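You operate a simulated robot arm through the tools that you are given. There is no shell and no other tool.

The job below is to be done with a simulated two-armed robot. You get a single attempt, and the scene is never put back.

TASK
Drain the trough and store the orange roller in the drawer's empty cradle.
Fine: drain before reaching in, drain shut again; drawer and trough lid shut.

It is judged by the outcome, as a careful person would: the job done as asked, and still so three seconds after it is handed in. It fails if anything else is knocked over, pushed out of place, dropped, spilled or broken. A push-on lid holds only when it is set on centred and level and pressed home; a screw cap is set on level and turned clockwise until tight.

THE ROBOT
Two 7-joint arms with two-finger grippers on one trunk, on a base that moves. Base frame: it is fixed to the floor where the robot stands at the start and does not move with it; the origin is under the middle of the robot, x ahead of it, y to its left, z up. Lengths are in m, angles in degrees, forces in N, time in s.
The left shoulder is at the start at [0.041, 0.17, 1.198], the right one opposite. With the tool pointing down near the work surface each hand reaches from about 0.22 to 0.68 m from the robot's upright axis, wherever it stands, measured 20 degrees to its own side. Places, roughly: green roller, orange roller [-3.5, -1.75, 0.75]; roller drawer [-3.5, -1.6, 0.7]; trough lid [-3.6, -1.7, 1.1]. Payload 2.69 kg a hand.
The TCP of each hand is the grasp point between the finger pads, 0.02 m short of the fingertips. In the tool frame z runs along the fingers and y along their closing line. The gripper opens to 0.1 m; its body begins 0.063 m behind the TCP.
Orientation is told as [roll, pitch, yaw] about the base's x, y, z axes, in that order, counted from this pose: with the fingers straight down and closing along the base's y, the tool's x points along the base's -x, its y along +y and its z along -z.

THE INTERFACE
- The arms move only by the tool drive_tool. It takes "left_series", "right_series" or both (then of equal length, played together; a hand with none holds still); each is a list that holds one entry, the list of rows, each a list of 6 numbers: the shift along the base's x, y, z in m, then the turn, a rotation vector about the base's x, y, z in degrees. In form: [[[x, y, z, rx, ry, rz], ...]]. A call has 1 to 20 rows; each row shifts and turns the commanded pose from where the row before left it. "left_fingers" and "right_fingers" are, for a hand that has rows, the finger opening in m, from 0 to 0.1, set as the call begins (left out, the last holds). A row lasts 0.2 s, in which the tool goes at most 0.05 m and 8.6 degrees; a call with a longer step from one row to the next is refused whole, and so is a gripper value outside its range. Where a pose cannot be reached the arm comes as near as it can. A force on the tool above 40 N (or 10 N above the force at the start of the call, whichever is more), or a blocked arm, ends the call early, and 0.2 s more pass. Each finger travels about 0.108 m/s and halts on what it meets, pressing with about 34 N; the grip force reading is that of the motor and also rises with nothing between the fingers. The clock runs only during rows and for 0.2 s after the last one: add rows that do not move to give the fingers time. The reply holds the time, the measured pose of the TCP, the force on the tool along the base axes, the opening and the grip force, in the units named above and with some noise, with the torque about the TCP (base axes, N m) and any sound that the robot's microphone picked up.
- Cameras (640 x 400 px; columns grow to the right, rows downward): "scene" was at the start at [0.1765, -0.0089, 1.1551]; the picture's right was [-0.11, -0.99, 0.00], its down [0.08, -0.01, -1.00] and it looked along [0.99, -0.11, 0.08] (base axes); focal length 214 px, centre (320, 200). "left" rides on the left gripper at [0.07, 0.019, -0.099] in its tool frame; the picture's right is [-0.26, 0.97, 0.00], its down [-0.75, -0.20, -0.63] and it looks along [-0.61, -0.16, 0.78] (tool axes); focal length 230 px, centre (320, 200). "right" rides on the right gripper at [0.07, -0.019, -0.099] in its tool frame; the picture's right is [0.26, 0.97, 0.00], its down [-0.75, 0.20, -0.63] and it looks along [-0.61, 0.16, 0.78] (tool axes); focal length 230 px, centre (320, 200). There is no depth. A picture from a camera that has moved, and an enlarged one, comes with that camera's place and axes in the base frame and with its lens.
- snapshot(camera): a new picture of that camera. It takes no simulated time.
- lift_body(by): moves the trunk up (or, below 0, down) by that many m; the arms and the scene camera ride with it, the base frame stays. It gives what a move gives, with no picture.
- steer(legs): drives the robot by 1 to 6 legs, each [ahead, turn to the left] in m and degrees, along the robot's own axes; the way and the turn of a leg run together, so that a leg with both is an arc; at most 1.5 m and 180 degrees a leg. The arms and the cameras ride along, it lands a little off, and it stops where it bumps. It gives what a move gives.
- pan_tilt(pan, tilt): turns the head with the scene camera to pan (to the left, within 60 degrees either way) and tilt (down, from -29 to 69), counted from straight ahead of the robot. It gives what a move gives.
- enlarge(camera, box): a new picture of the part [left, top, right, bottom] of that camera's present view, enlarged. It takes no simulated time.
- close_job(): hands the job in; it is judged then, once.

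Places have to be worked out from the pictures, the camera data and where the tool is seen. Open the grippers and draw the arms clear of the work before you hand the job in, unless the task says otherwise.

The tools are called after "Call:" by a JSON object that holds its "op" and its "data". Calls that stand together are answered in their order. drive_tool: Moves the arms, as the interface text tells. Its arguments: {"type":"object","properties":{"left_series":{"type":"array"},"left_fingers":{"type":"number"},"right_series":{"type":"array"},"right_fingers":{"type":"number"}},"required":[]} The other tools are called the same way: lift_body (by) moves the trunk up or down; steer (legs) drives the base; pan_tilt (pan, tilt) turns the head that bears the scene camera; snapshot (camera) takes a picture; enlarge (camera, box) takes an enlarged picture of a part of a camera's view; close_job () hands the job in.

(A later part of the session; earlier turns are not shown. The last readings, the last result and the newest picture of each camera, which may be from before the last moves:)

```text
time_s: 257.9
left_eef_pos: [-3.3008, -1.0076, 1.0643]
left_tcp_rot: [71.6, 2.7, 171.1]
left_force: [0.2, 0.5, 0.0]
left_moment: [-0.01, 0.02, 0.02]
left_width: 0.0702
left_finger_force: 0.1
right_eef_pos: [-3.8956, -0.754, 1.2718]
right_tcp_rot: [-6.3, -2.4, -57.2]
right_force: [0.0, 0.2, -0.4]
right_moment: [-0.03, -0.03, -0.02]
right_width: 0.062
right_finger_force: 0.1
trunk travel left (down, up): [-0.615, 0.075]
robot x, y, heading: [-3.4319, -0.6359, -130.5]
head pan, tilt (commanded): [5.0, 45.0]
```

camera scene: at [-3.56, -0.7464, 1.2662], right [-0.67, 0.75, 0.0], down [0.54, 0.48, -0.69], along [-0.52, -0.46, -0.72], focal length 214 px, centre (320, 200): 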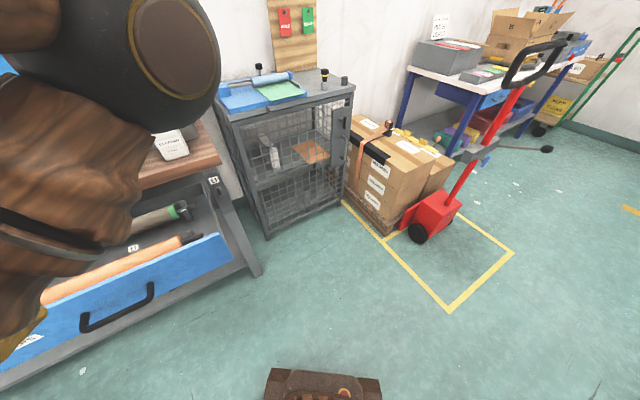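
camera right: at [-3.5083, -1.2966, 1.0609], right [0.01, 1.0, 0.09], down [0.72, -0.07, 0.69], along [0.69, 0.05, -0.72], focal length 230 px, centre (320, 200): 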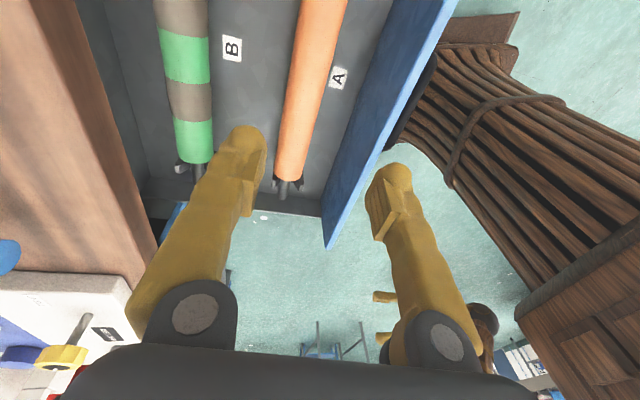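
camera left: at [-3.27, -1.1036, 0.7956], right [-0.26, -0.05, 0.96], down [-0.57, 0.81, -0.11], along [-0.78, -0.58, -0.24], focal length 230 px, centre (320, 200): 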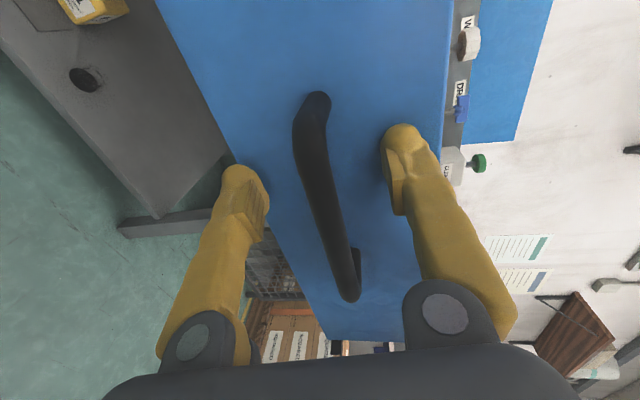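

Works. Two more such turns.

Call:
{"op": "steer", "data": {"legs": [[0, 12]]}}

Call:
{"op": "drive_tool", "data": {"left_series": [[[0, 0, 0, 0, 0, 0], [0, 0, 0, 0, 0, 0], [0, 0, 0, 0, 0, 0]]]}}

Call:
{"op": "steer", "data": {"legs": [[0, 12]]}}

Call:
{"op": "drive_tool", "data": {"left_series": [[[0, 0, 0, 0, 0, 0], [0, 0, 0, 0, 0, 0], [0, 0, 0, 0, 0, 0]]]}}

Call:
{"op": "snapshot", "data": {"camera": "scene"}}

```text
time_s: 259.1
left_eef_pos: [-3.2302, -0.9816, 1.0681]
left_tcp_rot: [73.0, 2.7, -177.5]
left_force: [-0.9, 0.0, 0.1]
left_moment: [0.0, -0.01, -0.04]
left_width: 0.0698
left_finger_force: 0.1
right_eef_pos: [-3.8632, -0.8455, 1.2718]
right_tcp_rot: [-6.1, -2.4, -45.5]
right_force: [0.6, -0.2, -0.4]
right_moment: [0.03, 0.0, 0.01]
right_width: 0.0622
right_finger_force: 0.1
trunk travel left (down, up): [-0.615, 0.075]
robot x, y, heading: [-3.4314, -0.6369, -118.6]
head pan, tilt (commanded): [5.0, 45.0]
```

```text
time_s: 259.9
left_eef_pos: [-3.2124, -0.9666, 1.0686]
left_tcp_rot: [72.7, 3.1, -175.2]
left_force: [-0.6, -0.4, 0.1]
left_moment: [-0.04, -0.04, -0.02]
left_width: 0.07
left_finger_force: 0.1
right_eef_pos: [-3.8527, -0.8286, 1.2779]
right_tcp_rot: [-7.1, -2.8, -45.5]
right_force: [-0.6, 0.5, 0.6]
right_moment: [0.0, -0.02, 0.01]
right_width: 0.0621
right_finger_force: 0.1
trunk travel left (down, up): [-0.615, 0.075]
robot x, y, heading: [-3.4252, -0.6328, -118.4]
head pan, tilt (commanded): [5.0, 45.0]
```

```text
time_s: 261.0
left_eef_pos: [-3.1465, -0.9211, 1.073]
left_tcp_rot: [74.2, 3.1, -163.3]
left_force: [0.5, -0.1, -0.4]
left_moment: [0.0, -0.01, 0.03]
left_width: 0.0698
left_finger_force: 0.2
right_eef_pos: [-3.8044, -0.9133, 1.2774]
right_tcp_rot: [-7.0, -2.7, -33.4]
right_force: [-0.4, -1.0, 0.5]
right_moment: [0.01, -0.01, 0.0]
right_width: 0.0619
right_finger_force: 0.1
trunk travel left (down, up): [-0.615, 0.075]
robot x, y, heading: [-3.4268, -0.633, -106.6]
head pan, tilt (commanded): [5.0, 45.0]
```

```text
time_s: 261.8
left_eef_pos: [-3.1342, -0.9019, 1.0745]
left_tcp_rot: [74.2, 3.4, -160.9]
left_force: [-0.3, -0.5, -0.2]
left_moment: [-0.05, -0.03, 0.01]
left_width: 0.0699
left_finger_force: 0.0
right_eef_pos: [-3.7983, -0.8921, 1.2778]
right_tcp_rot: [-6.8, -2.8, -33.4]
right_force: [0.5, 0.5, -0.6]
right_moment: [-0.02, 0.01, -0.01]
right_width: 0.062
right_finger_force: 0.1
trunk travel left (down, up): [-0.615, 0.075]
robot x, y, heading: [-3.4304, -0.6372, -106.4]
head pan, tilt (commanded): [5.0, 45.0]
```

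```text
taken
camera scene: at [-3.4702, -0.8034, 1.2663], right [-0.98, 0.2, 0.0], down [0.15, 0.7, -0.7], along [-0.14, -0.68, -0.72], focal length 214 px, centre (320, 200)
```

scene: 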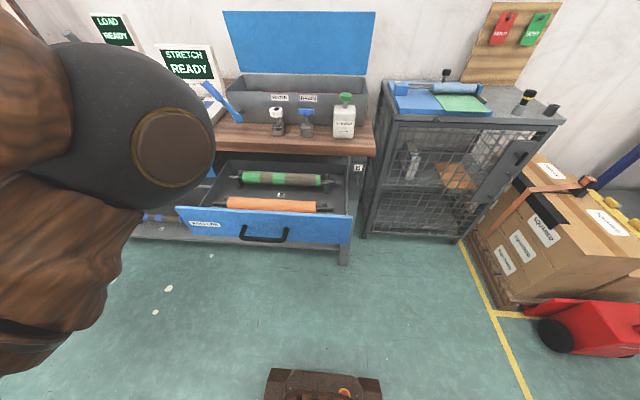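

Square to the bench again. The left hand has drifted back and points 35° left; I bring it forward and re-aim it at the drawer.

Call:
{"op": "drive_tool", "data": {"left_series": [[[-0.02, -0.02, 0, 0, 0, -5], [-0.028, -0.024, 0, 0, 0, -6], [-0.028, -0.024, 0, 0, 0, -6], [-0.028, -0.024, 0, 0, 0, -6], [-0.028, -0.024, 0, 0, 0, -6], [-0.028, -0.024, 0, 0, 0, -6], [-0.028, -0.024, 0, 0, 0, 0], [-0.028, -0.024, 0, 0, 0, 0], [0, 0, 0, 0, 0, 0], [0, 0, 0, 0, 0, 0]]]}}

Call:
{"op": "snapshot", "data": {"camera": "scene"}}

```text
time_s: 264.0
left_eef_pos: [-3.3295, -1.1231, 1.0679]
left_tcp_rot: [75.0, 2.6, 162.1]
left_force: [0.7, -0.2, -0.2]
left_moment: [0.02, -0.02, 0.05]
left_width: 0.07
left_finger_force: 0.1
left hand out of reach, approached as far as the arm can: row 1, 2, 3
right_eef_pos: [-3.7976, -0.8935, 1.2769]
right_tcp_rot: [-6.7, -2.7, -33.5]
right_force: [0.0, 0.0, 0.0]
right_moment: [-0.03, -0.01, -0.01]
right_width: 0.0621
right_finger_force: 0.1
trunk travel left (down, up): [-0.615, 0.075]
robot x, y, heading: [-3.4258, -0.6406, -106.6]
head pan, tilt (commanded): [5.0, 45.0]
```

```text
taken
camera scene: at [-3.4706, -0.8044, 1.2662], right [-0.98, 0.2, 0.0], down [0.15, 0.7, -0.69], along [-0.14, -0.68, -0.72], focal length 214 px, centre (320, 200)
```

scene: 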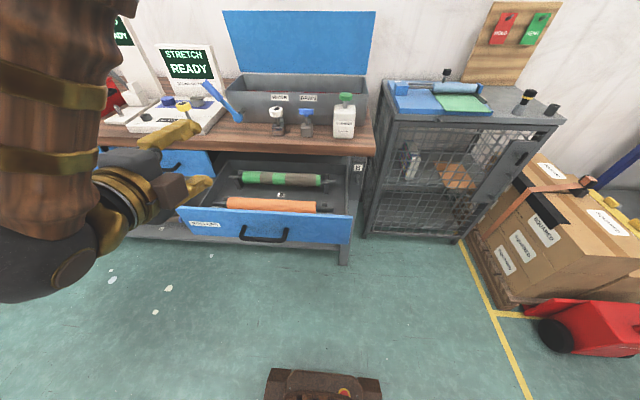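

Left hand is aimed correctly. I lower the trunk 0.3 m so the left hand is at handle height.

Call:
{"op": "lift_body", "data": {"by": -0.3}}

Call:
{"op": "snapshot", "data": {"camera": "left"}}

Call:
{"op": "snapshot", "data": {"camera": "scene"}}

```text
time_s: 267.0
left_eef_pos: [-3.3287, -1.122, 0.767]
left_tcp_rot: [75.0, 2.6, 162.0]
left_force: [0.3, -0.4, -0.4]
left_moment: [0.02, 0.0, -0.01]
left_width: 0.0698
left_finger_force: 0.1
right_eef_pos: [-3.7985, -0.894, 0.9812]
right_tcp_rot: [-7.6, -2.8, -33.5]
right_force: [0.5, 0.1, 0.1]
right_moment: [0.02, 0.01, -0.05]
right_width: 0.062
right_finger_force: 0.2
trunk travel left (down, up): [-0.315, 0.375]
robot x, y, heading: [-3.426, -0.6367, -106.7]
head pan, tilt (commanded): [5.0, 45.0]
```

```text
taken
camera left: at [-3.235, -1.0554, 0.8125], right [-0.36, -0.15, 0.92], down [-0.51, 0.86, -0.06], along [-0.78, -0.49, -0.38], focal length 230 px, centre (320, 200)
```

left: 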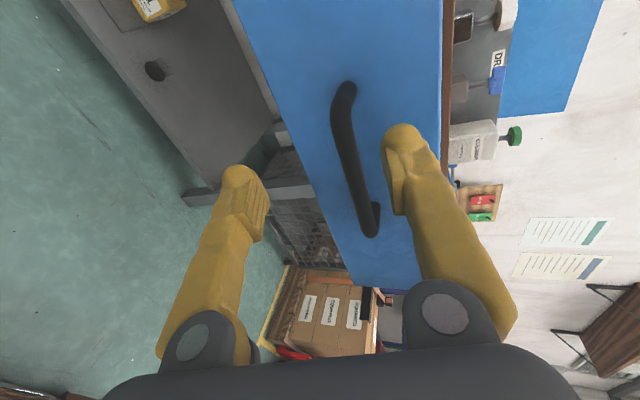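

```text
taken
camera scene: at [-3.4689, -0.7993, 0.9663], right [-0.98, 0.2, 0.0], down [0.15, 0.7, -0.69], along [-0.14, -0.68, -0.72], focal length 214 px, centre (320, 200)
```

scene: 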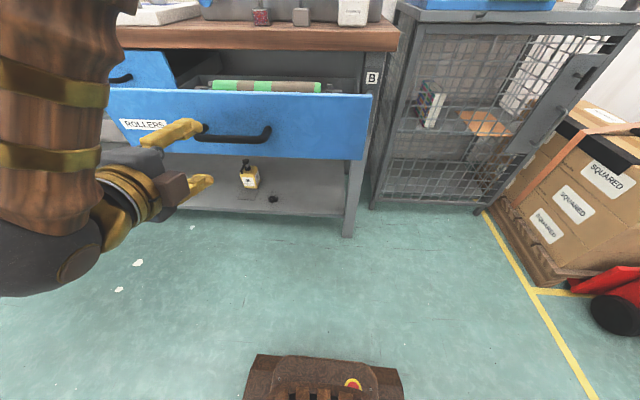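

The bar is ~2 cm above the tool axis. I raise the hand a little, shift it right to the bar's middle, narrow the fingers to 0.05, and close in with the base.

Call:
{"op": "drive_tool", "data": {"left_series": [[[-0.01, 0.003, 0.006, 0, 0, 0], [-0.01, 0.003, 0.006, 0, 0, 0], [-0.008, 0.002, 0.004, 0, 0, 0], [0, 0, 0, 0, 0, 0]]], "left_fingers": 0.05}}

Call:
{"op": "steer", "data": {"legs": [[0.045, 0]]}}

Call:
{"op": "drive_tool", "data": {"left_series": [[[0, 0, 0, 0, 0, 0], [0, 0, 0, 0, 0, 0], [0, 0, 0, 0, 0, 0]]]}}

Call:
{"op": "snapshot", "data": {"camera": "left"}}

```text
time_s: 268.0
left_eef_pos: [-3.3551, -1.1139, 0.7799]
left_tcp_rot: [74.9, 2.4, 162.3]
left_force: [0.0, 0.1, -0.2]
left_moment: [0.04, -0.01, -0.03]
left_width: 0.0502
left_finger_force: 0.0
right_eef_pos: [-3.798, -0.8941, 0.981]
right_tcp_rot: [-7.5, -2.9, -33.5]
right_force: [0.6, -0.3, 0.3]
right_moment: [0.0, 0.02, 0.0]
right_width: 0.0622
right_finger_force: 0.1
trunk travel left (down, up): [-0.315, 0.375]
robot x, y, heading: [-3.4275, -0.636, -106.9]
head pan, tilt (commanded): [5.0, 45.0]
```

```text
time_s: 268.9
left_eef_pos: [-3.3687, -1.159, 0.7811]
left_tcp_rot: [75.0, 2.4, 162.4]
left_force: [0.2, -1.5, -0.4]
left_moment: [-0.01, 0.01, 0.01]
left_width: 0.0499
left_finger_force: 0.0
right_eef_pos: [-3.8114, -0.9402, 0.9801]
right_tcp_rot: [-7.4, -2.9, -33.4]
right_force: [0.6, -0.4, -0.2]
right_moment: [0.05, -0.02, 0.02]
right_width: 0.0619
right_finger_force: 0.1
trunk travel left (down, up): [-0.315, 0.375]
robot x, y, heading: [-3.4388, -0.6829, -106.7]
head pan, tilt (commanded): [5.0, 45.0]
```

```text
time_s: 269.7
left_eef_pos: [-3.3622, -1.1482, 0.7901]
left_tcp_rot: [76.0, 2.3, 162.7]
left_force: [1.3, 0.2, 0.2]
left_moment: [-0.03, 0.0, 0.0]
left_width: 0.0502
left_finger_force: 0.1
right_eef_pos: [-3.8038, -0.9167, 0.9674]
right_tcp_rot: [-4.8, -2.0, -33.6]
right_force: [0.7, 0.6, -0.2]
right_moment: [-0.05, -0.01, -0.02]
right_width: 0.062
right_finger_force: 0.2
trunk travel left (down, up): [-0.315, 0.375]
robot x, y, heading: [-3.4426, -0.683, -106.4]
head pan, tilt (commanded): [5.0, 45.0]
```

```text
taken
camera left: at [-3.2702, -1.0799, 0.8338], right [-0.35, -0.14, 0.93], down [-0.52, 0.85, -0.07], along [-0.78, -0.51, -0.37], focal length 230 px, centre (320, 200)
```

left: 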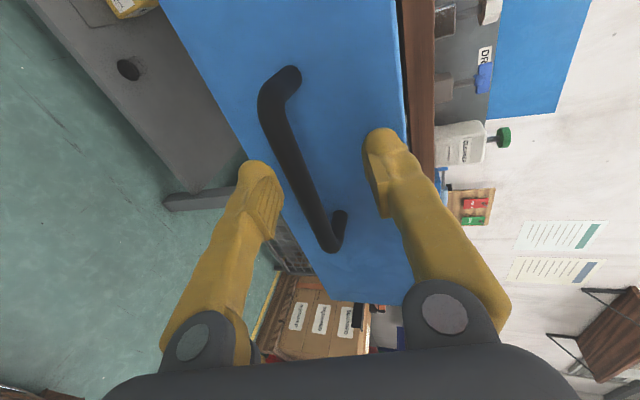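

The hand rose 1 cm in settling; the bar is now ~1.4 cm below centre. I lower and advance 2 cm with the arm.

Call:
{"op": "drive_tool", "data": {"left_series": [[[0, 0, -0.007, 0, 0, 0], [0, 0, -0.006, 0, 0, 0], [-0.002, -0.0065, 0, 0, 0, 0], [-0.002, -0.0065, 0, 0, 0, 0], [-0.002, -0.0065, 0, 0, 0, 0], [0, 0, 0, 0, 0, 0]]]}}

Call:
{"op": "snapshot", "data": {"camera": "left"}}

```text
time_s: 271.1
left_eef_pos: [-3.3668, -1.1667, 0.7756]
left_tcp_rot: [75.9, 2.5, 163.2]
left_force: [-0.2, 0.0, 0.4]
left_moment: [0.01, -0.01, 0.02]
left_width: 0.0499
left_finger_force: 0.0
right_eef_pos: [-3.8035, -0.9163, 0.9662]
right_tcp_rot: [-4.8, -2.1, -33.6]
right_force: [0.1, 0.0, 0.3]
right_moment: [0.03, 0.02, 0.03]
right_width: 0.0621
right_finger_force: 0.0
trunk travel left (down, up): [-0.315, 0.375]
robot x, y, heading: [-3.4412, -0.6797, -106.7]
head pan, tilt (commanded): [5.0, 45.0]
```

```text
taken
camera left: at [-3.2746, -1.0989, 0.8204], right [-0.35, -0.14, 0.93], down [-0.52, 0.85, -0.07], along [-0.77, -0.51, -0.37], focal length 230 px, centre (320, 200)
```

left: 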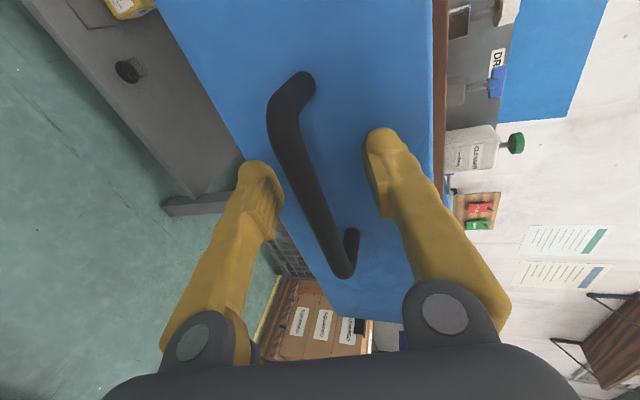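

The bar is nearly centred between the fingers; no grip is needed to push. I lower 5 mm and push the drawer in along the bench normal with the arm, 15 cm.

Call:
{"op": "drive_tool", "data": {"left_series": [[[0, 0, -0.005, 0, 0, 0], [-0.003, -0.011, 0, 0, 0, 0], [-0.004, -0.0135, 0, 0, 0, 0], [-0.004, -0.0135, 0, 0, 0, 0], [-0.004, -0.0135, 0, 0, 0, 0], [-0.004, -0.0135, 0, 0, 0, 0], [-0.004, -0.0135, 0, 0, 0, 0], [-0.004, -0.0135, 0, 0, 0, 0], [-0.004, -0.0135, 0, 0, 0, 0], [-0.004, -0.0135, 0, 0, 0, 0], [-0.004, -0.0135, 0, 0, 0, 0], [0, 0, 0, 0, 0, 0]]]}}

Call:
{"op": "snapshot", "data": {"camera": "left"}}

Call:
{"op": "snapshot", "data": {"camera": "scene"}}

```text
time_s: 273.7
left_eef_pos: [-3.4016, -1.3024, 0.7714]
left_tcp_rot: [76.1, 2.4, 163.4]
left_force: [-0.3, 0.0, -0.4]
left_moment: [0.02, 0.01, -0.02]
left_width: 0.0499
left_finger_force: 0.0
right_eef_pos: [-3.804, -0.9178, 0.9667]
right_tcp_rot: [-4.9, -2.2, -33.7]
right_force: [0.1, 0.0, 0.3]
right_moment: [0.02, 0.01, 0.0]
right_width: 0.0623
right_finger_force: 0.1
trunk travel left (down, up): [-0.315, 0.375]
robot x, y, heading: [-3.4433, -0.6802, -106.6]
head pan, tilt (commanded): [5.0, 45.0]
```

```text
taken
camera left: at [-3.3091, -1.233, 0.8162], right [-0.35, -0.14, 0.93], down [-0.53, 0.85, -0.07], along [-0.77, -0.52, -0.37], focal length 230 px, centre (320, 200)
```

left: 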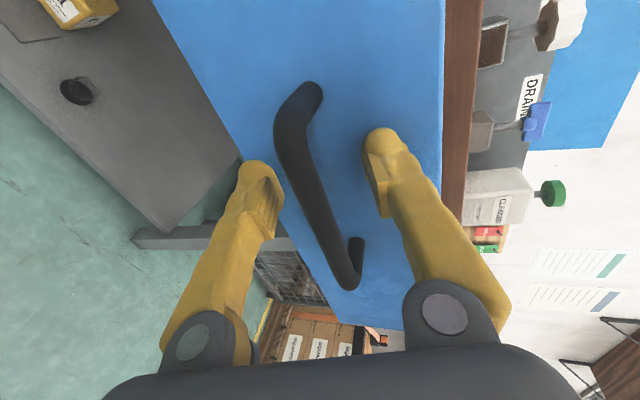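

```text
taken
camera scene: at [-3.4819, -0.8427, 0.9663], right [-0.98, 0.2, 0.0], down [0.15, 0.7, -0.69], along [-0.14, -0.68, -0.72], focal length 214 px, centre (320, 200)
```

scene: 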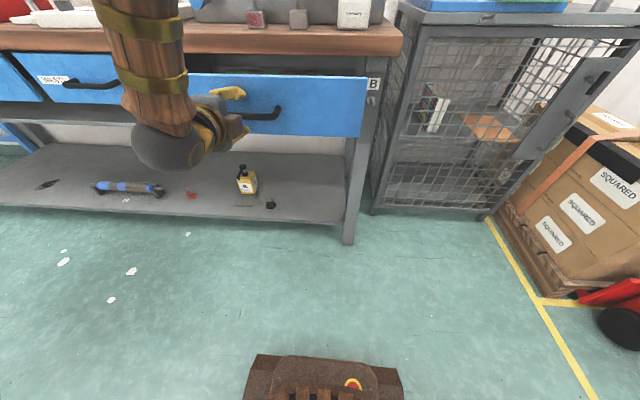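

The drawer slides in easily with the hand (about 13 cm left). I move the base forward 6 cm twice, continuing the push.

Call:
{"op": "steer", "data": {"legs": [[0.06, 0]]}}

Call:
{"op": "drive_tool", "data": {"left_series": [[[0, 0, -0.004, 0, 0, 0], [0, 0, -0.004, 0, 0, 0], [0, 0, 0, 0, 0, 0]]]}}

Call:
{"op": "steer", "data": {"legs": [[0.06, 0]]}}

Call:
{"op": "drive_tool", "data": {"left_series": [[[0, 0, -0.004, 0, 0, 0], [0, 0, -0.004, 0, 0, 0], [0, 0, 0, 0, 0, 0]]]}}

Call:
{"op": "snapshot", "data": {"camera": "left"}}

Call:
{"op": "snapshot", "data": {"camera": "scene"}}

```text
time_s: 274.7
left_eef_pos: [-3.4194, -1.3622, 0.7684]
left_tcp_rot: [75.6, 2.5, 163.3]
left_force: [0.3, -0.7, 0.4]
left_moment: [-0.02, -0.03, 0.01]
left_width: 0.05
left_finger_force: 0.1
right_eef_pos: [-3.8226, -0.9782, 0.9657]
right_tcp_rot: [-4.6, -2.1, -33.5]
right_force: [-0.1, -0.4, -1.5]
right_moment: [0.04, -0.02, 0.0]
right_width: 0.0622
right_finger_force: 0.0
trunk travel left (down, up): [-0.315, 0.375]
robot x, y, heading: [-3.4595, -0.7357, -107.1]
head pan, tilt (commanded): [5.0, 45.0]
```

```text
time_s: 275.5
left_eef_pos: [-3.4079, -1.352, 0.7712]
left_tcp_rot: [76.9, 2.3, 164.2]
left_force: [-0.7, -0.9, -0.3]
left_moment: [0.0, 0.02, 0.04]
left_width: 0.0501
left_finger_force: 0.1
right_eef_pos: [-3.8146, -0.9518, 0.9545]
right_tcp_rot: [-2.1, -1.2, -33.6]
right_force: [0.3, 0.1, 0.0]
right_moment: [0.01, 0.0, 0.02]
right_width: 0.0619
right_finger_force: 0.0
trunk travel left (down, up): [-0.315, 0.375]
robot x, y, heading: [-3.4599, -0.74, -106.6]
head pan, tilt (commanded): [5.0, 45.0]
```

```text
time_s: 276.5
left_eef_pos: [-3.426, -1.4104, 0.7686]
left_tcp_rot: [76.7, 2.6, 164.1]
left_force: [0.0, -0.5, 0.0]
left_moment: [-0.02, 0.01, 0.02]
left_width: 0.05
left_finger_force: 0.0
right_eef_pos: [-3.8345, -1.0135, 0.9531]
right_tcp_rot: [-2.0, -1.3, -33.9]
right_force: [0.5, 0.4, 0.4]
right_moment: [0.03, -0.02, 0.0]
right_width: 0.0619
right_finger_force: 0.1
trunk travel left (down, up): [-0.315, 0.375]
robot x, y, heading: [-3.4732, -0.7983, -106.7]
head pan, tilt (commanded): [5.0, 45.0]
```

```text
time_s: 277.3
left_eef_pos: [-3.4147, -1.4013, 0.7713]
left_tcp_rot: [77.7, 2.4, 165.2]
left_force: [-1.0, 0.3, 0.7]
left_moment: [-0.01, -0.01, -0.03]
left_width: 0.05
left_finger_force: 0.1
right_eef_pos: [-3.8262, -0.9893, 0.9415]
right_tcp_rot: [0.5, -0.5, -33.8]
right_force: [0.0, -0.1, -0.3]
right_moment: [0.02, 0.0, 0.02]
right_width: 0.0618
right_finger_force: 0.0
trunk travel left (down, up): [-0.315, 0.375]
robot x, y, heading: [-3.4746, -0.798, -106.7]
head pan, tilt (commanded): [5.0, 45.0]
```

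```text
taken
camera left: at [-3.3245, -1.3284, 0.8132], right [-0.34, -0.12, 0.93], down [-0.55, 0.83, -0.09], along [-0.76, -0.55, -0.35], focal length 230 px, centre (320, 200)
```

left: 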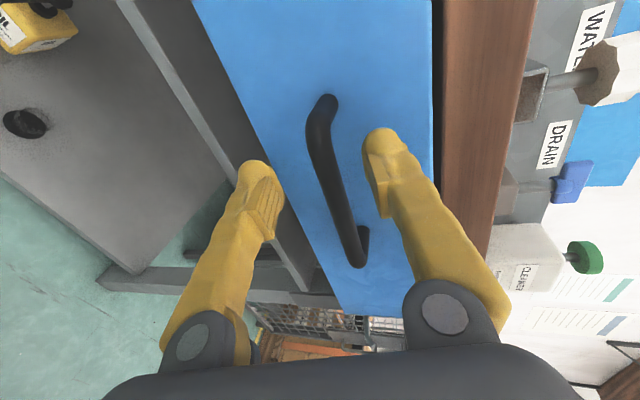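

```text
taken
camera scene: at [-3.5176, -0.9604, 0.9662], right [-0.98, 0.2, 0.0], down [0.15, 0.7, -0.69], along [-0.14, -0.68, -0.72], focal length 214 px, centre (320, 200)
```

scene: 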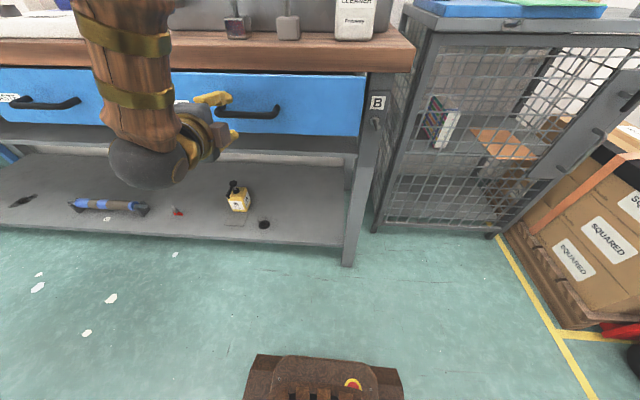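

About 4.5 cm remain. I push on with the arm gently until the drawer meets its stop.

Call:
{"op": "drive_tool", "data": {"left_series": [[[-0.004, -0.0135, 0, 0, 0, 0], [-0.004, -0.0115, 0, 0, 0, 0], [-0.004, -0.0115, 0, 0, 0, 0], [-0.003, -0.009, 0, 0, 0, 0], [-0.002, -0.007, 0, 0, 0, 0], [0, 0, 0, 0, 0, 0]]]}}

Call:
{"op": "snapshot", "data": {"camera": "scene"}}

Call:
{"op": "snapshot", "data": {"camera": "left"}}

```text
time_s: 278.5
left_eef_pos: [-3.4331, -1.4344, 0.7766]
left_tcp_rot: [78.0, 2.4, 164.7]
left_force: [-0.2, 0.1, 0.6]
left_moment: [0.07, -0.02, 0.09]
left_width: 0.0503
left_finger_force: 0.0
right_eef_pos: [-3.8348, -0.9711, 0.9578]
right_tcp_rot: [-3.1, 4.7, -32.8]
right_force: [-0.5, 0.0, -0.5]
right_moment: [-0.12, -0.07, 0.0]
right_width: 0.0618
right_finger_force: 0.0
trunk travel left (down, up): [-0.315, 0.375]
robot x, y, heading: [-3.4785, -0.8009, -106.6]
head pan, tilt (commanded): [5.0, 45.0]
stopped in row 6 (left hand): the force on the tool passed its limit at 74 N (the readings are from after the stop); the commanded pose is now the measured one
```

```text
taken
camera scene: at [-3.5185, -0.9468, 0.9684], right [-0.98, 0.21, -0.01], down [0.15, 0.69, -0.7], along [-0.14, -0.69, -0.71], focal length 214 px, centre (320, 200)
```

scene: 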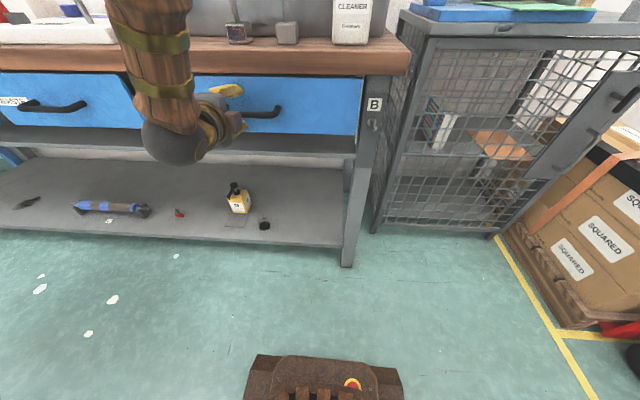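

```text
taken
camera left: at [-3.3425, -1.3628, 0.8188], right [-0.34, -0.11, 0.93], down [-0.55, 0.83, -0.1], along [-0.77, -0.54, -0.35], focal length 230 px, centre (320, 200)
```

left: 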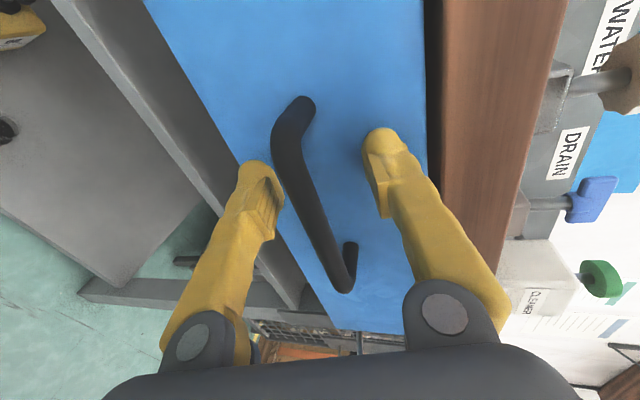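

The push ended against a firm stop. I retract the left hand from the handle and inspect whether the drawer is flush.

Call:
{"op": "drive_tool", "data": {"left_series": [[[0.004, 0.013, -0.002, 0, 0, 0], [0.005, 0.018, -0.002, 0, 0, 0], [0.006, 0.02, 0, 0, 0, 0], [0.006, 0.02, 0, 0, 0, 0], [0.006, 0.02, 0, 0, 0, 0], [0.004, 0.015, 0, 0, 0, 0], [0, 0, 0, 0, 0, 0]]]}}

Call:
{"op": "lift_body", "data": {"by": 0.3}}

Call:
{"op": "snapshot", "data": {"camera": "scene"}}

Call:
{"op": "enlarge", "data": {"camera": "scene", "box": [60, 150, 400, 330]}}

```text
time_s: 280.1
left_eef_pos: [-3.3966, -1.3331, 0.77]
left_tcp_rot: [77.8, 2.0, 165.0]
left_force: [0.1, -0.3, -0.7]
left_moment: [0.0, 0.0, 0.04]
left_width: 0.05
left_finger_force: 0.1
right_eef_pos: [-3.8304, -0.9724, 0.9509]
right_tcp_rot: [-1.3, 5.6, -32.4]
right_force: [-0.4, 0.3, -0.2]
right_moment: [0.01, -0.04, 0.0]
right_width: 0.0623
right_finger_force: 0.0
trunk travel left (down, up): [-0.315, 0.375]
robot x, y, heading: [-3.4751, -0.7989, -106.5]
head pan, tilt (commanded): [5.0, 45.0]
```

```text
time_s: 283.1
left_eef_pos: [-3.3962, -1.334, 1.0698]
left_tcp_rot: [77.7, 2.3, 165.1]
left_force: [0.4, -0.4, 0.3]
left_moment: [0.01, -0.02, -0.02]
left_width: 0.05
left_finger_force: 0.1
right_eef_pos: [-3.8305, -0.9728, 1.2472]
right_tcp_rot: [-0.4, 5.7, -32.4]
right_force: [1.3, -1.3, 0.6]
right_moment: [0.0, 0.03, -0.02]
right_width: 0.0621
right_finger_force: 0.0
trunk travel left (down, up): [-0.615, 0.075]
robot x, y, heading: [-3.4776, -0.8, -106.6]
head pan, tilt (commanded): [5.0, 45.0]
```

```text
taken
camera scene: at [-3.5188, -0.965, 1.2661], right [-0.98, 0.2, 0.0], down [0.15, 0.7, -0.69], along [-0.14, -0.68, -0.72], focal length 214 px, centre (320, 200)
```

scene: 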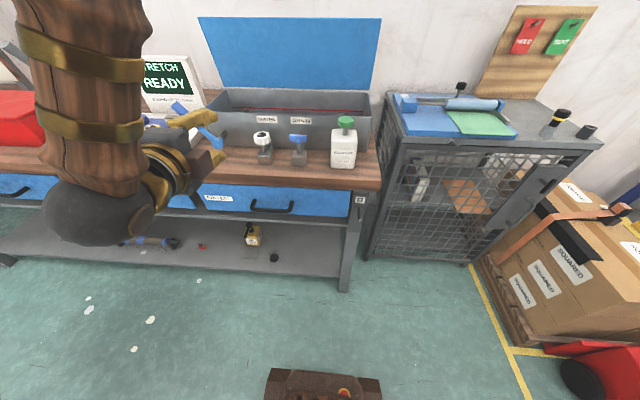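

```text
1.88 times, centred on (230, 240) of scene
camera zoom: at [-3.5188, -0.965, 1.2661], right [-0.98, 0.2, 0.0], down [0.15, 0.7, -0.69], along [-0.14, -0.68, -0.72], focal length 404 px, centre (489, 125)
```

zoom: 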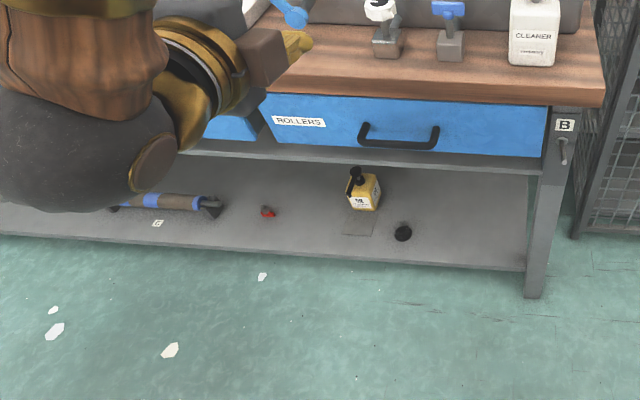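

The drawer is shut. Next the lid: its top edge is at depth n ≈ 0.812, z ≈ 1.19, hinge at n ≈ 0.80, z ≈ 1.0 (vertical). I'll straddle the top edge with the left hand tilted 45° and swing it along the arc. First I raise the left hand and set the 45° tilt.

Call:
{"op": "drive_tool", "data": {"left_series": [[[0, 0, 0.03, 7.9, -2.36, 0], [0, 0, 0.03, 7.9, -2.36, 0], [0, 0, 0.03, 7.9, -2.36, 0], [0, 0, 0.03, 7.9, -2.36, 0], [0, 0, 0.03, 0, 0, 0], [0, 0, 0, 0, 0, 0], [0, 0, 0, 0, 0, 0]]], "left_fingers": 0.06}}

Call:
{"op": "snapshot", "data": {"camera": "scene"}}

```text
time_s: 284.7
left_eef_pos: [-3.4025, -1.3321, 1.2198]
left_tcp_rot: [44.6, 2.5, 163.0]
left_force: [0.1, 0.1, -0.7]
left_moment: [-0.01, 0.02, -0.01]
left_width: 0.06
left_finger_force: 0.1
right_eef_pos: [-3.8299, -0.9718, 1.2475]
right_tcp_rot: [-0.5, 5.7, -32.5]
right_force: [0.6, 1.0, 0.6]
right_moment: [-0.04, 0.0, -0.01]
right_width: 0.062
right_finger_force: 0.2
trunk travel left (down, up): [-0.615, 0.075]
robot x, y, heading: [-3.4744, -0.8007, -106.9]
head pan, tilt (commanded): [5.0, 45.0]
```

```text
taken
camera scene: at [-3.5191, -0.9644, 1.2663], right [-0.98, 0.2, 0.0], down [0.15, 0.7, -0.7], along [-0.14, -0.68, -0.72], focal length 214 px, centre (320, 200)
```

scene: 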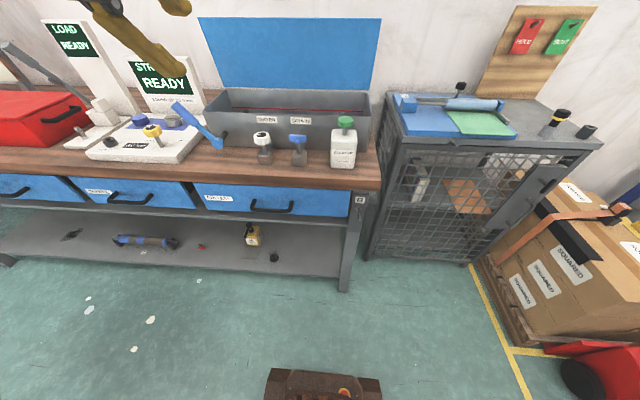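

Left hand is at 45° tilt. I enlarge the drawer row to verify it is flush.

Call:
{"op": "enlarge", "data": {"camera": "scene", "box": [60, 160, 380, 240]}}

```text
2.00 times, centred on (220, 200) of scene
camera zoom: at [-3.5191, -0.9644, 1.2663], right [-0.98, 0.2, 0.0], down [0.15, 0.7, -0.7], along [-0.14, -0.68, -0.72], focal length 429 px, centre (520, 200)
```

zoom: 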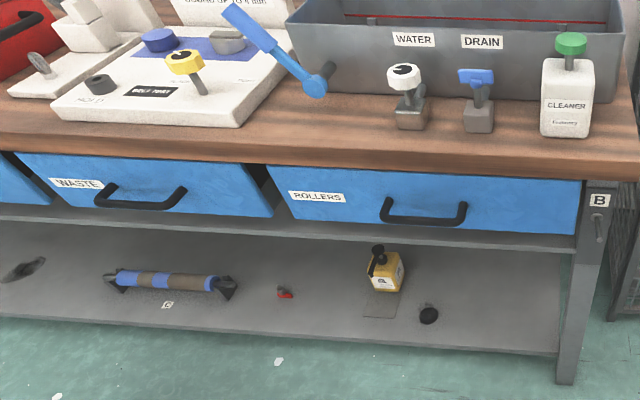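

The drawer is flush with its neighbour. I drive forward ~0.28 m in short legs toward the trough with the hands high.

Call:
{"op": "steer", "data": {"legs": [[0.07, 0], [0.07, 0]]}}

Call:
{"op": "drive_tool", "data": {"left_series": [[[0, 0, 0, 0, 0, 0], [0, 0, 0, 0, 0, 0], [0, 0, 0, 0, 0, 0]]]}}

Call:
{"op": "steer", "data": {"legs": [[0.07, 0], [0.07, 0]]}}

Call:
{"op": "drive_tool", "data": {"left_series": [[[0, 0, 0, 0, 0, 0], [0, 0, 0, 0, 0, 0], [0, 0, 0, 0, 0, 0]]]}}

Call:
{"op": "snapshot", "data": {"camera": "scene"}}

Call:
{"op": "snapshot", "data": {"camera": "left"}}

```text
time_s: 285.6
left_eef_pos: [-3.4033, -1.3316, 1.2383]
left_tcp_rot: [46.9, 2.7, 163.4]
left_force: [-0.4, 0.9, -0.8]
left_moment: [0.03, -0.04, 0.1]
left_width: 0.0599
left_finger_force: 0.0
right_eef_pos: [-3.8435, -0.9944, 1.2656]
right_tcp_rot: [-4.5, 3.0, -36.4]
right_force: [-0.3, 1.4, 0.3]
right_moment: [-0.09, -0.02, -0.01]
right_width: 0.0621
right_finger_force: 0.1
trunk travel left (down, up): [-0.615, 0.075]
robot x, y, heading: [-3.4866, -0.8362, -106.3]
head pan, tilt (commanded): [5.0, 45.0]
stopped in leg 1: the robot was blocked; the commanded pose is now the measured one
```

```text
time_s: 286.4
left_eef_pos: [-3.4009, -1.3438, 1.2315]
left_tcp_rot: [46.2, 2.5, 163.3]
left_force: [0.0, 0.5, 0.9]
left_moment: [0.0, 0.0, -0.01]
left_width: 0.0602
left_finger_force: 0.0
right_eef_pos: [-3.8435, -1.0117, 1.264]
right_tcp_rot: [-3.2, 3.5, -37.2]
right_force: [-0.6, 0.2, 0.0]
right_moment: [0.03, 0.01, 0.03]
right_width: 0.062
right_finger_force: 0.1
trunk travel left (down, up): [-0.615, 0.075]
robot x, y, heading: [-3.4852, -0.8368, -106.8]
head pan, tilt (commanded): [5.0, 45.0]
```

```text
time_s: 288.1
left_eef_pos: [-3.4365, -1.463, 1.2379]
left_tcp_rot: [46.8, 2.6, 163.5]
left_force: [0.2, 0.3, -0.1]
left_moment: [-0.07, 0.02, -0.01]
left_width: 0.0604
left_finger_force: 0.2
right_eef_pos: [-3.882, -1.1311, 1.2661]
right_tcp_rot: [-3.9, 3.1, -37.2]
right_force: [-0.7, 0.9, -0.4]
right_moment: [-0.04, -0.04, -0.02]
right_width: 0.062
right_finger_force: 0.0
trunk travel left (down, up): [-0.615, 0.075]
robot x, y, heading: [-3.5294, -0.9723, -106.4]
head pan, tilt (commanded): [5.0, 45.0]
```

```text
time_s: 289.1
left_eef_pos: [-3.431, -1.4529, 1.2408]
left_tcp_rot: [47.3, 2.1, 163.9]
left_force: [0.4, 2.0, 1.0]
left_moment: [-0.06, 0.0, -0.01]
left_width: 0.0597
left_finger_force: 0.0
right_eef_pos: [-3.887, -1.1332, 1.2572]
right_tcp_rot: [-1.0, 3.5, -40.6]
right_force: [0.4, 0.4, 1.0]
right_moment: [-0.09, 0.0, 0.0]
right_width: 0.062
right_finger_force: 0.1
trunk travel left (down, up): [-0.615, 0.075]
robot x, y, heading: [-3.5246, -0.9722, -106.4]
head pan, tilt (commanded): [5.0, 45.0]
stopped in row 3 (left hand): the arm was blocked; the commanded pose is now the measured one
```

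```text
taken
camera scene: at [-3.5688, -1.1341, 1.2668], right [-0.98, 0.2, 0.0], down [0.14, 0.7, -0.7], along [-0.14, -0.68, -0.72], focal length 214 px, centre (320, 200)
```

scene: 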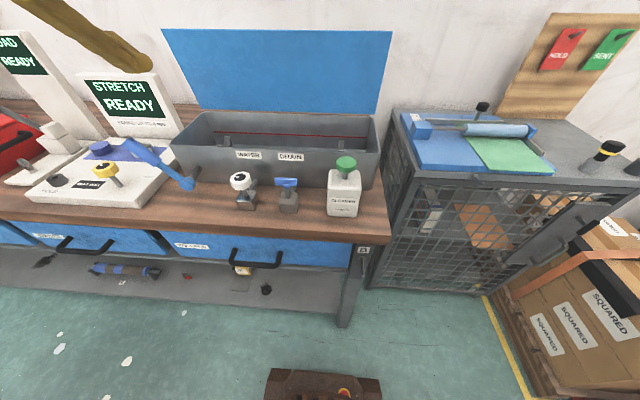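

```text
taken
camera left: at [-3.3506, -1.4138, 1.3238], right [-0.45, -0.55, 0.7], down [-0.57, 0.79, 0.25], along [-0.69, -0.28, -0.67], focal length 230 px, centre (320, 200)
```

left: 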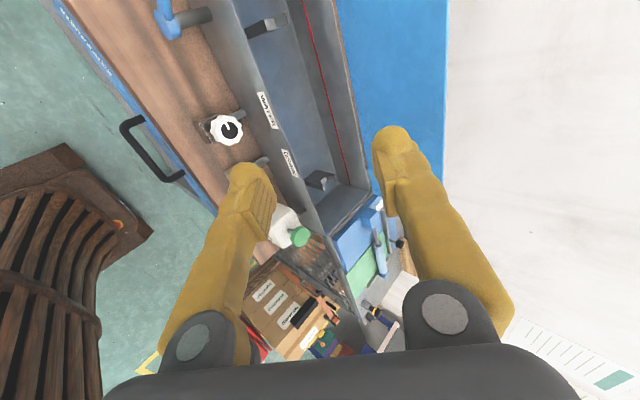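

Robot is at n ≈ 0.03. I turn the head slightly away from the left arm and drive another 0.11 m forward.

Call:
{"op": "pan_tilt", "data": {"pan": -12, "tilt": 35}}

Call:
{"op": "steer", "data": {"legs": [[0.055, 0], [0.055, 0]]}}

Call:
{"op": "drive_tool", "data": {"left_series": [[[0, 0, 0, 0, 0, 0], [0, 0, 0, 0, 0, 0], [0, 0, 0, 0, 0, 0]]]}}

Call:
{"op": "snapshot", "data": {"camera": "scene"}}

```text
time_s: 289.9
left_eef_pos: [-3.4317, -1.4558, 1.24]
left_tcp_rot: [47.1, 2.2, 163.9]
left_force: [0.3, 0.8, 0.5]
left_moment: [-0.01, 0.03, -0.02]
left_width: 0.0598
left_finger_force: 0.1
right_eef_pos: [-3.8869, -1.135, 1.2554]
right_tcp_rot: [-0.6, 3.5, -40.9]
right_force: [0.4, -0.1, 0.0]
right_moment: [-0.07, 0.03, -0.01]
right_width: 0.062
right_finger_force: 0.0
trunk travel left (down, up): [-0.615, 0.075]
robot x, y, heading: [-3.5289, -0.9747, -106.4]
head pan, tilt (commanded): [-12.0, 35.0]
```

```text
time_s: 291.4
left_eef_pos: [-3.4647, -1.5593, 1.2406]
left_tcp_rot: [47.2, 2.2, 163.9]
left_force: [-0.6, 0.4, 1.1]
left_moment: [-0.02, 0.0, 0.01]
left_width: 0.0598
left_finger_force: 0.0
right_eef_pos: [-3.9191, -1.2392, 1.2543]
right_tcp_rot: [-0.3, 3.6, -41.1]
right_force: [-0.2, 0.4, -0.2]
right_moment: [0.01, -0.02, -0.01]
right_width: 0.062
right_finger_force: 0.0
trunk travel left (down, up): [-0.615, 0.075]
robot x, y, heading: [-3.5585, -1.0722, -106.4]
head pan, tilt (commanded): [-12.0, 35.0]
```

```text
time_s: 292.4
left_eef_pos: [-3.4827, -1.5644, 1.2856]
left_tcp_rot: [56.0, 1.1, 161.4]
left_force: [0.7, -0.3, 1.0]
left_moment: [0.02, 0.01, 0.03]
left_width: 0.0602
left_finger_force: 0.0
right_eef_pos: [-3.9224, -1.2164, 1.2382]
right_tcp_rot: [5.3, 5.0, -47.5]
right_force: [-0.5, 0.1, -0.1]
right_moment: [-0.01, -0.01, 0.0]
right_width: 0.0622
right_finger_force: 0.1
trunk travel left (down, up): [-0.615, 0.075]
robot x, y, heading: [-3.5571, -1.078, -106.3]
head pan, tilt (commanded): [-12.0, 35.0]
stopped in row 3 (left hand): the arm was blocked; the commanded pose is now the measured one
```

```text
taken
camera scene: at [-3.6273, -1.2397, 1.281], right [-0.88, 0.48, 0.0], down [0.28, 0.52, -0.81], along [-0.39, -0.71, -0.59], focal length 214 px, centre (320, 200)
```

scene: 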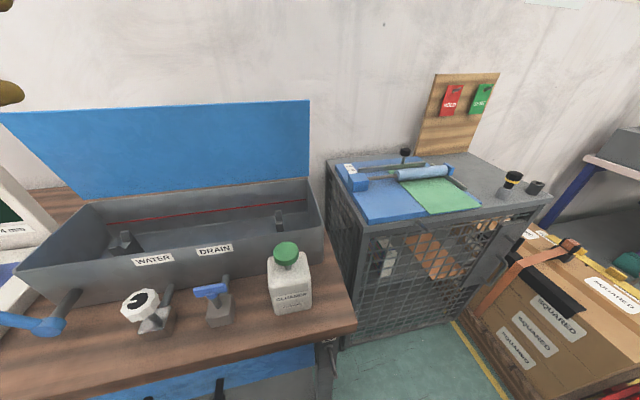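

Robot is at n ≈ 0.14. I now move the left hand to a pre-point just in front of and above the lid's top edge at r ≈ -0.12 (clear of the lid's rear handle).

Call:
{"op": "drive_tool", "data": {"left_series": [[[0.004, -0.02, 0, 5.3, -1.55, 1], [0.004, -0.024, -0.004, 5.3, -1.55, 1], [0.004, -0.024, -0.006, 0, 0, 0], [0.004, -0.024, -0.006, 0, 0, 0], [0.004, -0.024, -0.006, 0, 0, 0], [0.004, -0.024, -0.008, 0, 0, 0], [0.004, -0.024, -0.008, 0, 0, 0], [0.004, -0.024, -0.008, 0, 0, 0], [0, 0, 0, 0, 0, 0]]]}}

Call:
{"op": "pan_tilt", "data": {"pan": 0, "tilt": 20}}

Call:
{"op": "snapshot", "data": {"camera": "scene"}}

Call:
{"op": "snapshot", "data": {"camera": "left"}}

```text
time_s: 294.4
left_eef_pos: [-3.4304, -1.7283, 1.2204]
left_tcp_rot: [40.8, 1.7, 164.9]
left_force: [-0.6, 0.4, -0.1]
left_moment: [-0.01, 0.0, 0.03]
left_width: 0.0601
left_finger_force: 0.0
right_eef_pos: [-3.9213, -1.2168, 1.2382]
right_tcp_rot: [5.3, 4.9, -47.4]
right_force: [0.5, 0.4, -0.4]
right_moment: [0.0, -0.04, 0.01]
right_width: 0.0619
right_finger_force: 0.1
trunk travel left (down, up): [-0.615, 0.075]
robot x, y, heading: [-3.5597, -1.0754, -106.8]
head pan, tilt (commanded): [-12.0, 35.0]
```

```text
time_s: 295.1
left_eef_pos: [-3.4308, -1.7289, 1.2197]
left_tcp_rot: [40.8, 1.6, 164.9]
left_force: [-0.2, 0.2, 0.5]
left_moment: [-0.01, 0.0, 0.01]
left_width: 0.0601
left_finger_force: 0.1
right_eef_pos: [-3.9213, -1.219, 1.2391]
right_tcp_rot: [5.2, 4.9, -47.4]
right_force: [-0.4, 0.0, -1.2]
right_moment: [-0.01, -0.03, -0.01]
right_width: 0.0621
right_finger_force: 0.1
trunk travel left (down, up): [-0.615, 0.075]
robot x, y, heading: [-3.5606, -1.075, -106.4]
head pan, tilt (commanded): [0.0, 20.0]
```

```text
taken
camera scene: at [-3.611, -1.2531, 1.3046], right [-0.96, 0.28, 0.0], down [0.1, 0.34, -0.93], along [-0.27, -0.89, -0.36], focal length 214 px, centre (320, 200)
```

scene: 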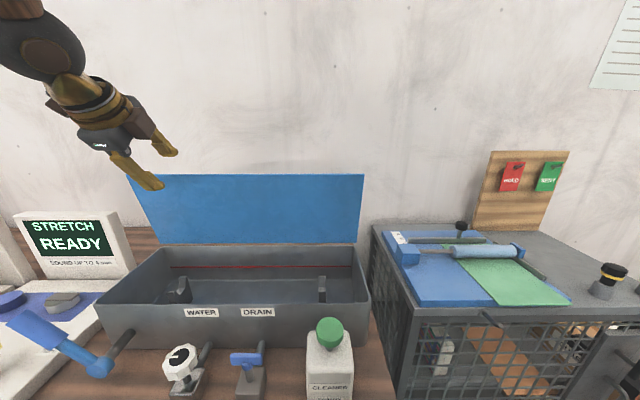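

```text
taken
camera left: at [-3.3513, -1.6969, 1.3086], right [-0.46, -0.63, 0.62], down [-0.59, 0.74, 0.32], along [-0.67, -0.22, -0.71], focal length 230 px, centre (320, 200)
```

left: 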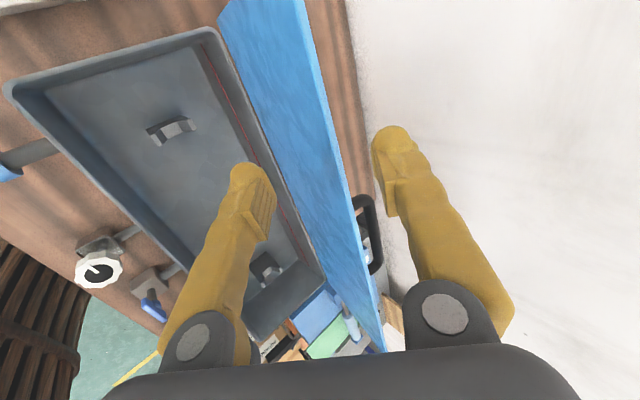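

The left camera shows the lid edge-on, entering between the fingers, with the handle behind it further right. Combining views gives its top edge at n ≈ 0.773, z ≈ 1.19 (leaning ~10° toward closing). I advance diagonally so the fingers straddle the edge.

Call:
{"op": "drive_tool", "data": {"left_series": [[[-0.003, -0.0103, -0.0075, 0, 0, 0], [-0.003, -0.0103, -0.0075, 0, 0, 0], [-0.003, -0.0103, -0.0075, 0, 0, 0], [-0.003, -0.0103, -0.0075, 0, 0, 0], [0, 0, 0, 0, 0, 0], [0, 0, 0, 0, 0, 0]]]}}

Call:
{"op": "snapshot", "data": {"camera": "left"}}

Call:
{"op": "snapshot", "data": {"camera": "scene"}}

```text
time_s: 296.5
left_eef_pos: [-3.4413, -1.7715, 1.19]
left_tcp_rot: [40.8, 1.7, 165.0]
left_force: [0.1, 0.4, -0.1]
left_moment: [-0.02, 0.01, -0.01]
left_width: 0.0603
left_finger_force: 0.1
right_eef_pos: [-3.9216, -1.2176, 1.2391]
right_tcp_rot: [5.2, 5.2, -47.4]
right_force: [0.3, -0.1, 0.2]
right_moment: [0.01, 0.0, 0.01]
right_width: 0.0622
right_finger_force: 0.0
trunk travel left (down, up): [-0.615, 0.075]
robot x, y, heading: [-3.5562, -1.0798, -106.5]
head pan, tilt (commanded): [0.0, 20.0]
```

```text
taken
camera left: at [-3.3629, -1.7398, 1.2786], right [-0.46, -0.63, 0.62], down [-0.59, 0.74, 0.32], along [-0.67, -0.22, -0.71], focal length 230 px, centre (320, 200)
```

left: 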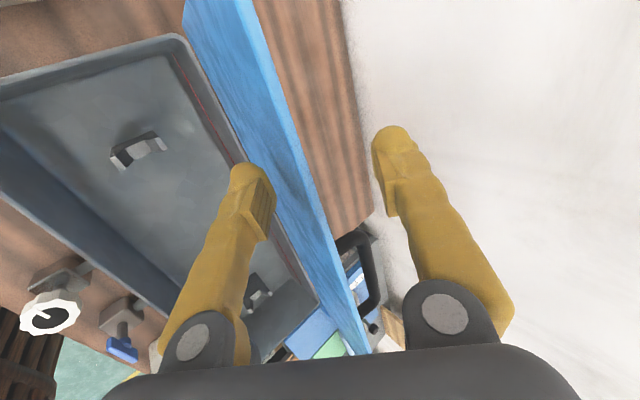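

```text
taken
camera scene: at [-3.611, -1.2533, 1.3046], right [-0.96, 0.28, 0.0], down [0.1, 0.34, -0.93], along [-0.27, -0.9, -0.36], focal length 214 px, centre (320, 200)
```

scene: 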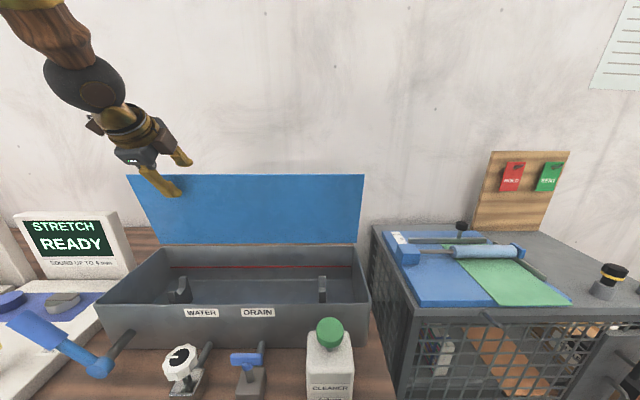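

The lid edge is now between the fingers. I pull it toward the robot along its arc in small steps and check the response.

Call:
{"op": "drive_tool", "data": {"left_series": [[[0.003, 0.01, -0.003, 0, 0, 0], [0.0037, 0.0127, -0.005, 0, 0, 0], [0.0037, 0.0127, -0.006, 0, 0, 0], [0.0037, 0.0127, -0.007, 0, 0, 0], [0, 0, 0, 0, 0, 0]]]}}

Call:
{"op": "snapshot", "data": {"camera": "left"}}

Call:
{"op": "snapshot", "data": {"camera": "scene"}}

```text
time_s: 297.7
left_eef_pos: [-3.4297, -1.7225, 1.1686]
left_tcp_rot: [40.8, 1.7, 164.7]
left_force: [-1.1, -2.2, 1.3]
left_moment: [0.01, 0.0, 0.01]
left_width: 0.0619
left_finger_force: 1.3
right_eef_pos: [-3.9219, -1.2179, 1.2393]
right_tcp_rot: [5.2, 5.0, -47.4]
right_force: [0.4, -0.7, 0.4]
right_moment: [-0.02, 0.0, -0.04]
right_width: 0.0622
right_finger_force: 0.1
trunk travel left (down, up): [-0.615, 0.075]
robot x, y, heading: [-3.5571, -1.0749, -106.6]
head pan, tilt (commanded): [0.0, 20.0]
```

```text
taken
camera left: at [-3.3515, -1.6899, 1.2571], right [-0.46, -0.63, 0.62], down [-0.59, 0.74, 0.32], along [-0.67, -0.22, -0.71], focal length 230 px, centre (320, 200)
```

left: 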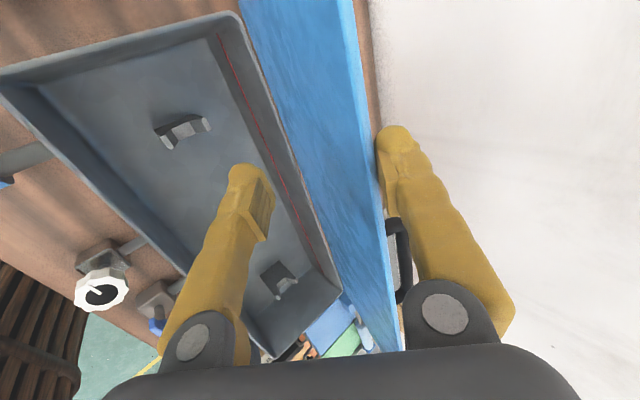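

```text
taken
camera scene: at [-3.6112, -1.2532, 1.3046], right [-0.96, 0.28, 0.0], down [0.1, 0.34, -0.93], along [-0.27, -0.9, -0.36], focal length 214 px, centre (320, 200)
```

scene: 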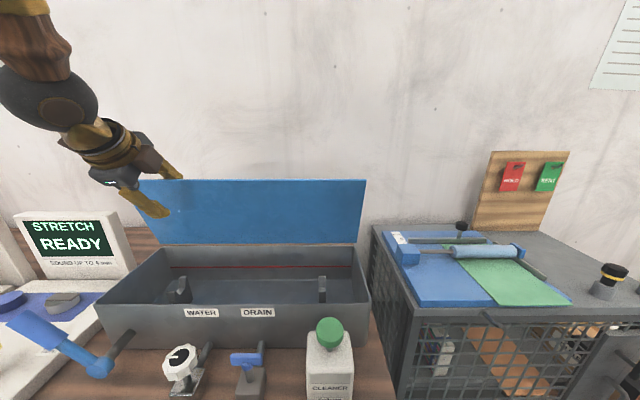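

The lid follows with only ~3 N. I continue along the arc to about 40°.

Call:
{"op": "drive_tool", "data": {"left_series": [[[0.0037, 0.0125, -0.006, 0, 0, 0], [0.0037, 0.0125, -0.007, 0, 0, 0], [0.0037, 0.0125, -0.007, 0, 0, 0], [0.0037, 0.0125, -0.008, 0, 0, 0], [0.0037, 0.0125, -0.008, 0, 0, 0], [0, 0, 0, 0, 0, 0]]]}}

Call:
{"op": "snapshot", "data": {"camera": "left"}}

Call:
{"op": "snapshot", "data": {"camera": "scene"}}

```text
time_s: 299.1
left_eef_pos: [-3.4109, -1.6578, 1.1326]
left_tcp_rot: [40.7, 1.7, 164.7]
left_force: [-0.1, -0.6, 0.5]
left_moment: [-0.04, 0.07, 0.0]
left_width: 0.0608
left_finger_force: 0.8
right_eef_pos: [-3.921, -1.2185, 1.2391]
right_tcp_rot: [5.1, 5.0, -47.4]
right_force: [-0.2, -0.8, -0.2]
right_moment: [0.0, 0.03, 0.03]
right_width: 0.062
right_finger_force: 0.1
trunk travel left (down, up): [-0.615, 0.075]
robot x, y, heading: [-3.5549, -1.0737, -106.6]
head pan, tilt (commanded): [0.0, 20.0]
```

```text
taken
camera left: at [-3.3321, -1.6268, 1.2216], right [-0.46, -0.63, 0.62], down [-0.59, 0.74, 0.32], along [-0.67, -0.22, -0.71], focal length 230 px, centre (320, 200)
```

left: 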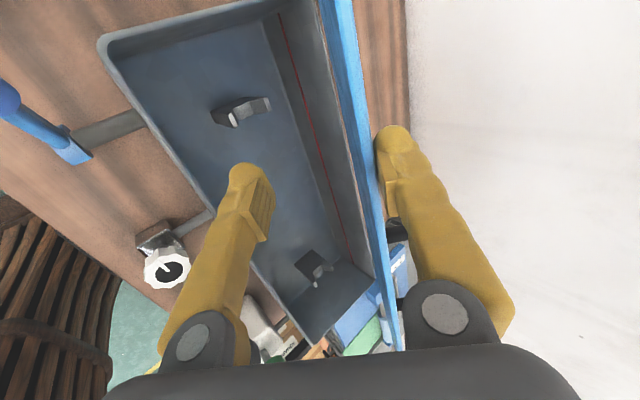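

```text
taken
camera scene: at [-3.6111, -1.253, 1.3046], right [-0.96, 0.28, 0.0], down [0.1, 0.34, -0.93], along [-0.27, -0.9, -0.36], focal length 214 px, centre (320, 200)
```

scene: 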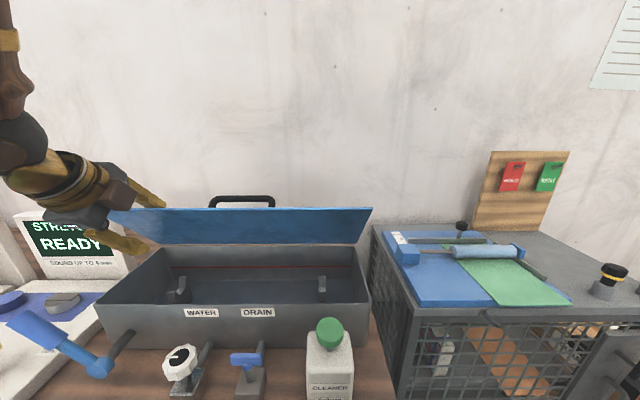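

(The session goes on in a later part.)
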